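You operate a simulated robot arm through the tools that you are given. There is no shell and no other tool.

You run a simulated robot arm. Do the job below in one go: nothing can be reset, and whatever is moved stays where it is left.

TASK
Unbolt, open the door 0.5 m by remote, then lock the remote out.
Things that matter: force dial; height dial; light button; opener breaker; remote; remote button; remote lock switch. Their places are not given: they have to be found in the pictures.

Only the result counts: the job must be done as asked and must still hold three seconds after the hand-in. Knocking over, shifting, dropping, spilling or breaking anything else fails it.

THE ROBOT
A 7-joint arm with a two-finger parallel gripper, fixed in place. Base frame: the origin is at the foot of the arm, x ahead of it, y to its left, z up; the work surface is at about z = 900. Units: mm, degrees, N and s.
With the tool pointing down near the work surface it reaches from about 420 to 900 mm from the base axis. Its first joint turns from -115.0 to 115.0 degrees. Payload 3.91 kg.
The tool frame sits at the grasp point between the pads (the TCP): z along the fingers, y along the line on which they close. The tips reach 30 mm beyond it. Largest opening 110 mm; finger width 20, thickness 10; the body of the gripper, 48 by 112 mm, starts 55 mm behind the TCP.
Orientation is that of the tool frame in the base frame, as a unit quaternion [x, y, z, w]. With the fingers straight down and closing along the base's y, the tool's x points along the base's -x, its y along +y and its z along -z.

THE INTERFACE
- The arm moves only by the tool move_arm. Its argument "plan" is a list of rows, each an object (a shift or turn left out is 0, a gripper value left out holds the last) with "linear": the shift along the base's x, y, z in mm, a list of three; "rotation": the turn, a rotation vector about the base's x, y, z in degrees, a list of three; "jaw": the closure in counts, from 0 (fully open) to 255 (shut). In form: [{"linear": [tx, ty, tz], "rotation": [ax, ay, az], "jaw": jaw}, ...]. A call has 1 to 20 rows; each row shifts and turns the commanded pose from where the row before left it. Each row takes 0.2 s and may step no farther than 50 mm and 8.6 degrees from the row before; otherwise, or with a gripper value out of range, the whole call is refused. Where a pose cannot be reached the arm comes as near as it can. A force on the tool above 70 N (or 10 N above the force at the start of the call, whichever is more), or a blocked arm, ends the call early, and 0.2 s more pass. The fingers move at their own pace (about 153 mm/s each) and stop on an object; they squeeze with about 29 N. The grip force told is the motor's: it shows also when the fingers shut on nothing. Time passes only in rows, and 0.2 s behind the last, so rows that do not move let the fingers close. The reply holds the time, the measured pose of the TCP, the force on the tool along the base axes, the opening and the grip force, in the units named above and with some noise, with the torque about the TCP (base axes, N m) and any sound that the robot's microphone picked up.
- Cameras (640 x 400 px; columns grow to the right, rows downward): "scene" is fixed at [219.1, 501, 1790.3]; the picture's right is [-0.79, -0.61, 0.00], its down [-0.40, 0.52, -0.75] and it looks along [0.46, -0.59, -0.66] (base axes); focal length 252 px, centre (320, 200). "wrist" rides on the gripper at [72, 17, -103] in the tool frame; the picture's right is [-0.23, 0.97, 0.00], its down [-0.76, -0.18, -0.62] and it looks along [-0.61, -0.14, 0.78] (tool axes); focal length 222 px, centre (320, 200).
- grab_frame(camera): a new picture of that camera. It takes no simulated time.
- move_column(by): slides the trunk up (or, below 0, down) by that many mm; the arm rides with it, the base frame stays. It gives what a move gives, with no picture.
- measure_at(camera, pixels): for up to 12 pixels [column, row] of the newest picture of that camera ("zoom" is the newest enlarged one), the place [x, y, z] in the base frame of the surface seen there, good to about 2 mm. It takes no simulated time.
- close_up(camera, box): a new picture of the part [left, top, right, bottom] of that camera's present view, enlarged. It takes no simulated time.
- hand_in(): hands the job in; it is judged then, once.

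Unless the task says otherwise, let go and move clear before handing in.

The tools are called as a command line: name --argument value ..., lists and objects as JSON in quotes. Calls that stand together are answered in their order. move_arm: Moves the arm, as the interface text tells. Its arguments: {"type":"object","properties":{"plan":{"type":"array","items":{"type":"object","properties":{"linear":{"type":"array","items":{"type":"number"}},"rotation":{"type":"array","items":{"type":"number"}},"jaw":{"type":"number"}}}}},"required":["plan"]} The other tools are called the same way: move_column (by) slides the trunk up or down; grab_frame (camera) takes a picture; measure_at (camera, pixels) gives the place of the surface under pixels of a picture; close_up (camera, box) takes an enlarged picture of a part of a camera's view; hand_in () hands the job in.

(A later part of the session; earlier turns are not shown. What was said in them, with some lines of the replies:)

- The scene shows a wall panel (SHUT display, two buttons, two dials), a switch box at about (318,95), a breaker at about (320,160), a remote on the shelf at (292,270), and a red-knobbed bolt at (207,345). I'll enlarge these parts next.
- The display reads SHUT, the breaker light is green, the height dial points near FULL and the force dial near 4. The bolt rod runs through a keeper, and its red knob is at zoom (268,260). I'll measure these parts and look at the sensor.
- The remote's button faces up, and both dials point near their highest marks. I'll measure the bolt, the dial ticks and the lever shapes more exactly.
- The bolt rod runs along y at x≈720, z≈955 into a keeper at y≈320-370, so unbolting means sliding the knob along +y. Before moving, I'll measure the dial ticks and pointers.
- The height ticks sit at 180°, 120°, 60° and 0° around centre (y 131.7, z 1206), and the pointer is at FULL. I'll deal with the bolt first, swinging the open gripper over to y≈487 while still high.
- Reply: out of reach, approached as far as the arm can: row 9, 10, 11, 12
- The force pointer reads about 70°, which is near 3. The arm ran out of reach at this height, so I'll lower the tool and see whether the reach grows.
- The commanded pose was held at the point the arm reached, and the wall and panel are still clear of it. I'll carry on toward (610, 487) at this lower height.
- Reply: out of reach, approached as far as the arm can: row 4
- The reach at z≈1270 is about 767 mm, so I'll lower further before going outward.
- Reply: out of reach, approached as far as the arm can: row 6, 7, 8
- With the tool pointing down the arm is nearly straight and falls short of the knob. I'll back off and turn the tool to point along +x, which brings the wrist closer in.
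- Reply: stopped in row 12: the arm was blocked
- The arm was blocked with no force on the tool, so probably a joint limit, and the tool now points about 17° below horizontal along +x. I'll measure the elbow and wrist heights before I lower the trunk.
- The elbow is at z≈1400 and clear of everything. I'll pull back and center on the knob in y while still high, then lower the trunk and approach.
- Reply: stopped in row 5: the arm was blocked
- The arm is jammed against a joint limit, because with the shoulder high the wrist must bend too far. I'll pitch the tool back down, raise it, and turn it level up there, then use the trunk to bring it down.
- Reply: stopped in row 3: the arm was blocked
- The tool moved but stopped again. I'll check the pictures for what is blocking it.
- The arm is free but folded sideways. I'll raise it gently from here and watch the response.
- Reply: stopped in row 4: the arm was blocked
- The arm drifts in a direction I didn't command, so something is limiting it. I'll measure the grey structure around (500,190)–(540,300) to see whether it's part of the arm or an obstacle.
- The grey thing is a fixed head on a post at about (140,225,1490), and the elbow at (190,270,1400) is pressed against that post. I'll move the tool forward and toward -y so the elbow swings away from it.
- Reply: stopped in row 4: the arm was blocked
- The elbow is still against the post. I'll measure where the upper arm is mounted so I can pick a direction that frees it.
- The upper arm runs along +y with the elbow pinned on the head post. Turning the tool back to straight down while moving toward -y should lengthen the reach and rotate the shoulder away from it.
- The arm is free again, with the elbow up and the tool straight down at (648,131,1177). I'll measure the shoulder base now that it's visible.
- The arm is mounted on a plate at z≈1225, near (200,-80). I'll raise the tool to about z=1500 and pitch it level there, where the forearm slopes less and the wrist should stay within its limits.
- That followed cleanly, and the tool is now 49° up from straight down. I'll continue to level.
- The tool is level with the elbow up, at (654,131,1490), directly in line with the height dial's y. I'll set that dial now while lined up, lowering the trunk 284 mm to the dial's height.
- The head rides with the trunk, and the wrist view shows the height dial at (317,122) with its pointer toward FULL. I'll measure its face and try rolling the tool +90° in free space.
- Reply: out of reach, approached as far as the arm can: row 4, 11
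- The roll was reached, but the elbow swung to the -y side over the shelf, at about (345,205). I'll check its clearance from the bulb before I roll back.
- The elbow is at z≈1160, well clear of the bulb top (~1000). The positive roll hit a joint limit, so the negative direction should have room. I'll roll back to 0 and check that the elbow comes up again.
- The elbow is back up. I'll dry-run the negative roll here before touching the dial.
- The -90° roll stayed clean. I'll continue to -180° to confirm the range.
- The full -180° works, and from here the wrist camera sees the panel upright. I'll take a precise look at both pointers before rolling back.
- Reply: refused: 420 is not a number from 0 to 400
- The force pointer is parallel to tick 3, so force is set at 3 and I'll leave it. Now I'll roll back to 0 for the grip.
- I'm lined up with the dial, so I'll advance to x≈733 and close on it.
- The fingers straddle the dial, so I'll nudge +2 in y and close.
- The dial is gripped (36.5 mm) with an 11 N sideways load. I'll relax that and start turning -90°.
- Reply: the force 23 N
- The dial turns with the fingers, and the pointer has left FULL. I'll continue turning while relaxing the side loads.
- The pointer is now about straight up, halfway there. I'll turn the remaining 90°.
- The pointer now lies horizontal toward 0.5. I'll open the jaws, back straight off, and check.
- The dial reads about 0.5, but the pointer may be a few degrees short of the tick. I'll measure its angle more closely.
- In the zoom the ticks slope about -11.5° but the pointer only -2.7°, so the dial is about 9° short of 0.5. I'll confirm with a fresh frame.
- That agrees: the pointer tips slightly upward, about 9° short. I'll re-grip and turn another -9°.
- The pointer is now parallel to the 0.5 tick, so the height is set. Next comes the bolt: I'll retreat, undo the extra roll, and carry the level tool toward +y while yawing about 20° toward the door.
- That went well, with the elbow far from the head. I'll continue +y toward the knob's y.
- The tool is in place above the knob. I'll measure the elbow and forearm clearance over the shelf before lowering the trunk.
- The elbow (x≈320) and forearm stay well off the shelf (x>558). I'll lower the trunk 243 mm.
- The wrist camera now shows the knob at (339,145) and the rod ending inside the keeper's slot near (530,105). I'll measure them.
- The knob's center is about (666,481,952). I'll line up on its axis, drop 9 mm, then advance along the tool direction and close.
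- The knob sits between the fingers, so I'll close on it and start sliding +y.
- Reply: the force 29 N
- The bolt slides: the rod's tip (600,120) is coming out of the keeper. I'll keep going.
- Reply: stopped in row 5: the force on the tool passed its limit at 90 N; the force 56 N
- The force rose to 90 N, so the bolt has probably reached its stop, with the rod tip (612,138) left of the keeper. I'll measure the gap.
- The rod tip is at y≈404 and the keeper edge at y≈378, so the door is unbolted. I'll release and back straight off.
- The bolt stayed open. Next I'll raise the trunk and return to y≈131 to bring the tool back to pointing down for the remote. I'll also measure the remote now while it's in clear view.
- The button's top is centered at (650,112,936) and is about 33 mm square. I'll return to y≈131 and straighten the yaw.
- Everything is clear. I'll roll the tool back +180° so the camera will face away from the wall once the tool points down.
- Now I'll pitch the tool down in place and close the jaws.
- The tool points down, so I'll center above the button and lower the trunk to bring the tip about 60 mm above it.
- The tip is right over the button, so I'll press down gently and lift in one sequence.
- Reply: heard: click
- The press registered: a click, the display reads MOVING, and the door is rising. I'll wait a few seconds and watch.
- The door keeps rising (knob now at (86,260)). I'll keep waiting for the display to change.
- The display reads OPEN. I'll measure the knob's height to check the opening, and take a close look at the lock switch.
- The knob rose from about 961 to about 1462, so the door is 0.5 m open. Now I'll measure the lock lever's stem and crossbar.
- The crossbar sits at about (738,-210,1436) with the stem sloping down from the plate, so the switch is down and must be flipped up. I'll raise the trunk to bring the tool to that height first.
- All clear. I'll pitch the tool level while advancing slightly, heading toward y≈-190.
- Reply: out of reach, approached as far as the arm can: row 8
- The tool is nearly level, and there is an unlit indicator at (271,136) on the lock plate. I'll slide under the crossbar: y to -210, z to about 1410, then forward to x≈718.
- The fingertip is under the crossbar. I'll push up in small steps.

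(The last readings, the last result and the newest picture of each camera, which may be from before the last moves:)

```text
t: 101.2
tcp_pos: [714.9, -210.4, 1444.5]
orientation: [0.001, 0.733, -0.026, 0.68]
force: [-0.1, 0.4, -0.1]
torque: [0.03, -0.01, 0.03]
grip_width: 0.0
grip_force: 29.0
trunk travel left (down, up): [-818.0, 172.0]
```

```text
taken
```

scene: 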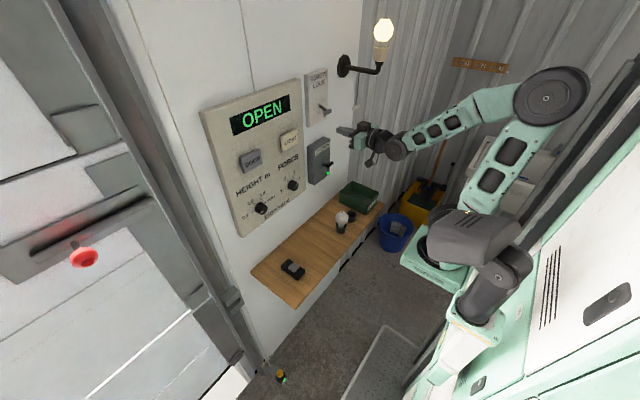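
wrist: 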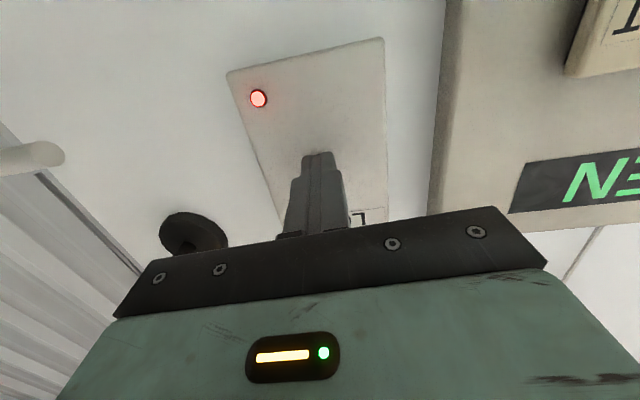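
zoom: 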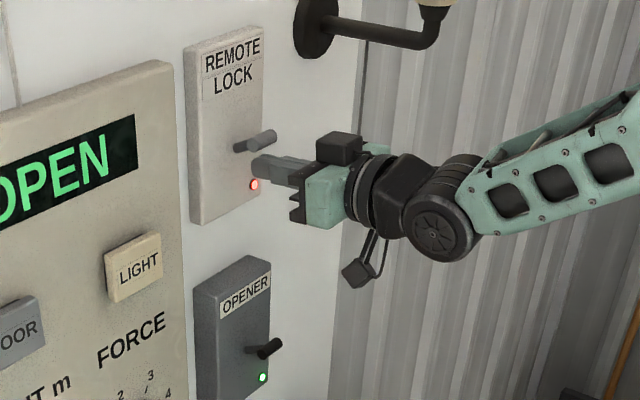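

The lever is up and the lock's red light is lit, so the remote is locked out. I'll drop a little and back straight away from the lever.

move_arm --plan '[{"linear": [0, 0, -4]}, {"linear": [-25, 0, 0]}, {"linear": [-40, 0, 0]}, {"linear": [-40, 0, 0]}, {}, {}, {}]'

grab_frame --camera "scene"

close_up --camera "scene" --box '[190, 60, 350, 220]'

close_up --camera "scene" --box '[250, 180, 410, 310]'

measure_at --camera "scene" --pixels '[[84, 258], [84, 262]]'

```text
t: 102.8
tcp_pos: [631.8, -212.0, 1441.2]
orientation: [0.0, 0.734, -0.025, 0.679]
force: [-1.6, -0.3, -0.4]
torque: [0.0, 0.0, -0.02]
grip_width: 0.2
grip_force: 29.3
out of reach, approached as far as the arm can: row 4
trunk travel left (down, up): [-818.0, 172.0]
```

```text
taken
```

scene: 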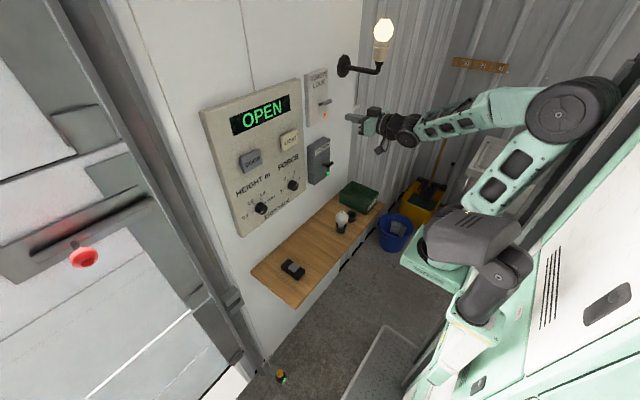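

```text
2.50 times, centred on (270, 140) of scene
```

zoom: 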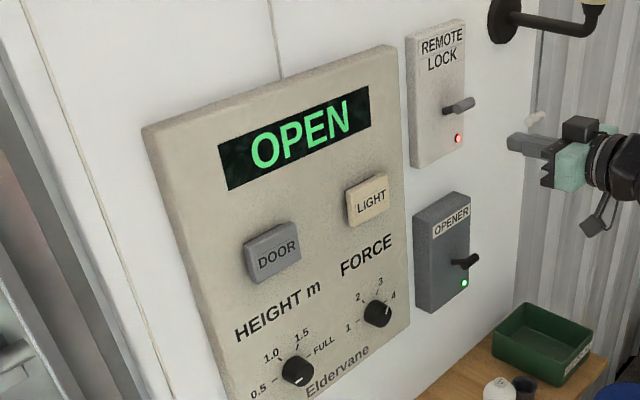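

```text
3.08 times, centred on (330, 245) of scene
```

zoom: 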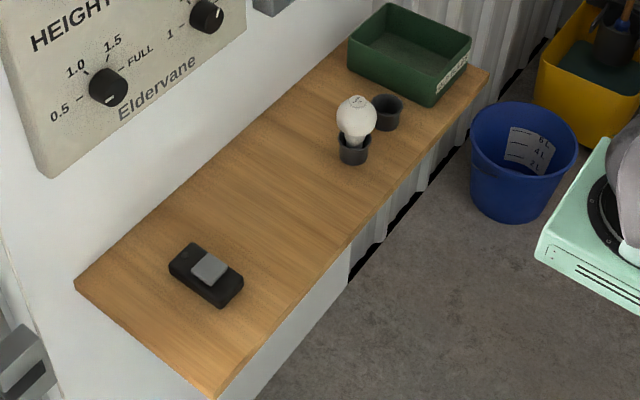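

```text
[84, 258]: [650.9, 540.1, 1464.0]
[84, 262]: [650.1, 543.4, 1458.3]
```

The display reads OPEN with the knob unchanged at z≈1462, so the door is open 0.5 m. The lock light is red, the breaker is still green, and the shelf items haven't moved. The arm is clear, so I'm handing in.

hand_in

```text
The job is handed in.
```

The door is unbolted and open about 0.5 m, and the remote is locked out. I've handed the job in, but no verdict came back.

- **Bolt:** it slid to its stop, leaving the rod tip about 26 mm clear of the keeper.
- **Height dial:** I turned it from FULL to 0.5. The first turn stopped about 9° short, so I re-gripped it and lined the pointer up with the 0.5 mark.
- **Remote:** one press of the button moved the door, and the display went from SHUT to MOVING to OPEN. The bolt knob, which rides on the door, rose about 500 mm and was at the same height about 12 s later.
- **Remote lock:** the lever is flipped up and its red light is on. I didn't press the remote again to test it.

I left the force dial at 3 and didn't touch the breaker or the light button. On the way to the bolt, the arm's elbow pressed against the robot's own head post until I changed the approach. The last pictures show the remote, bulb, tray and bucket where they started. The arm is backed off from the switch.
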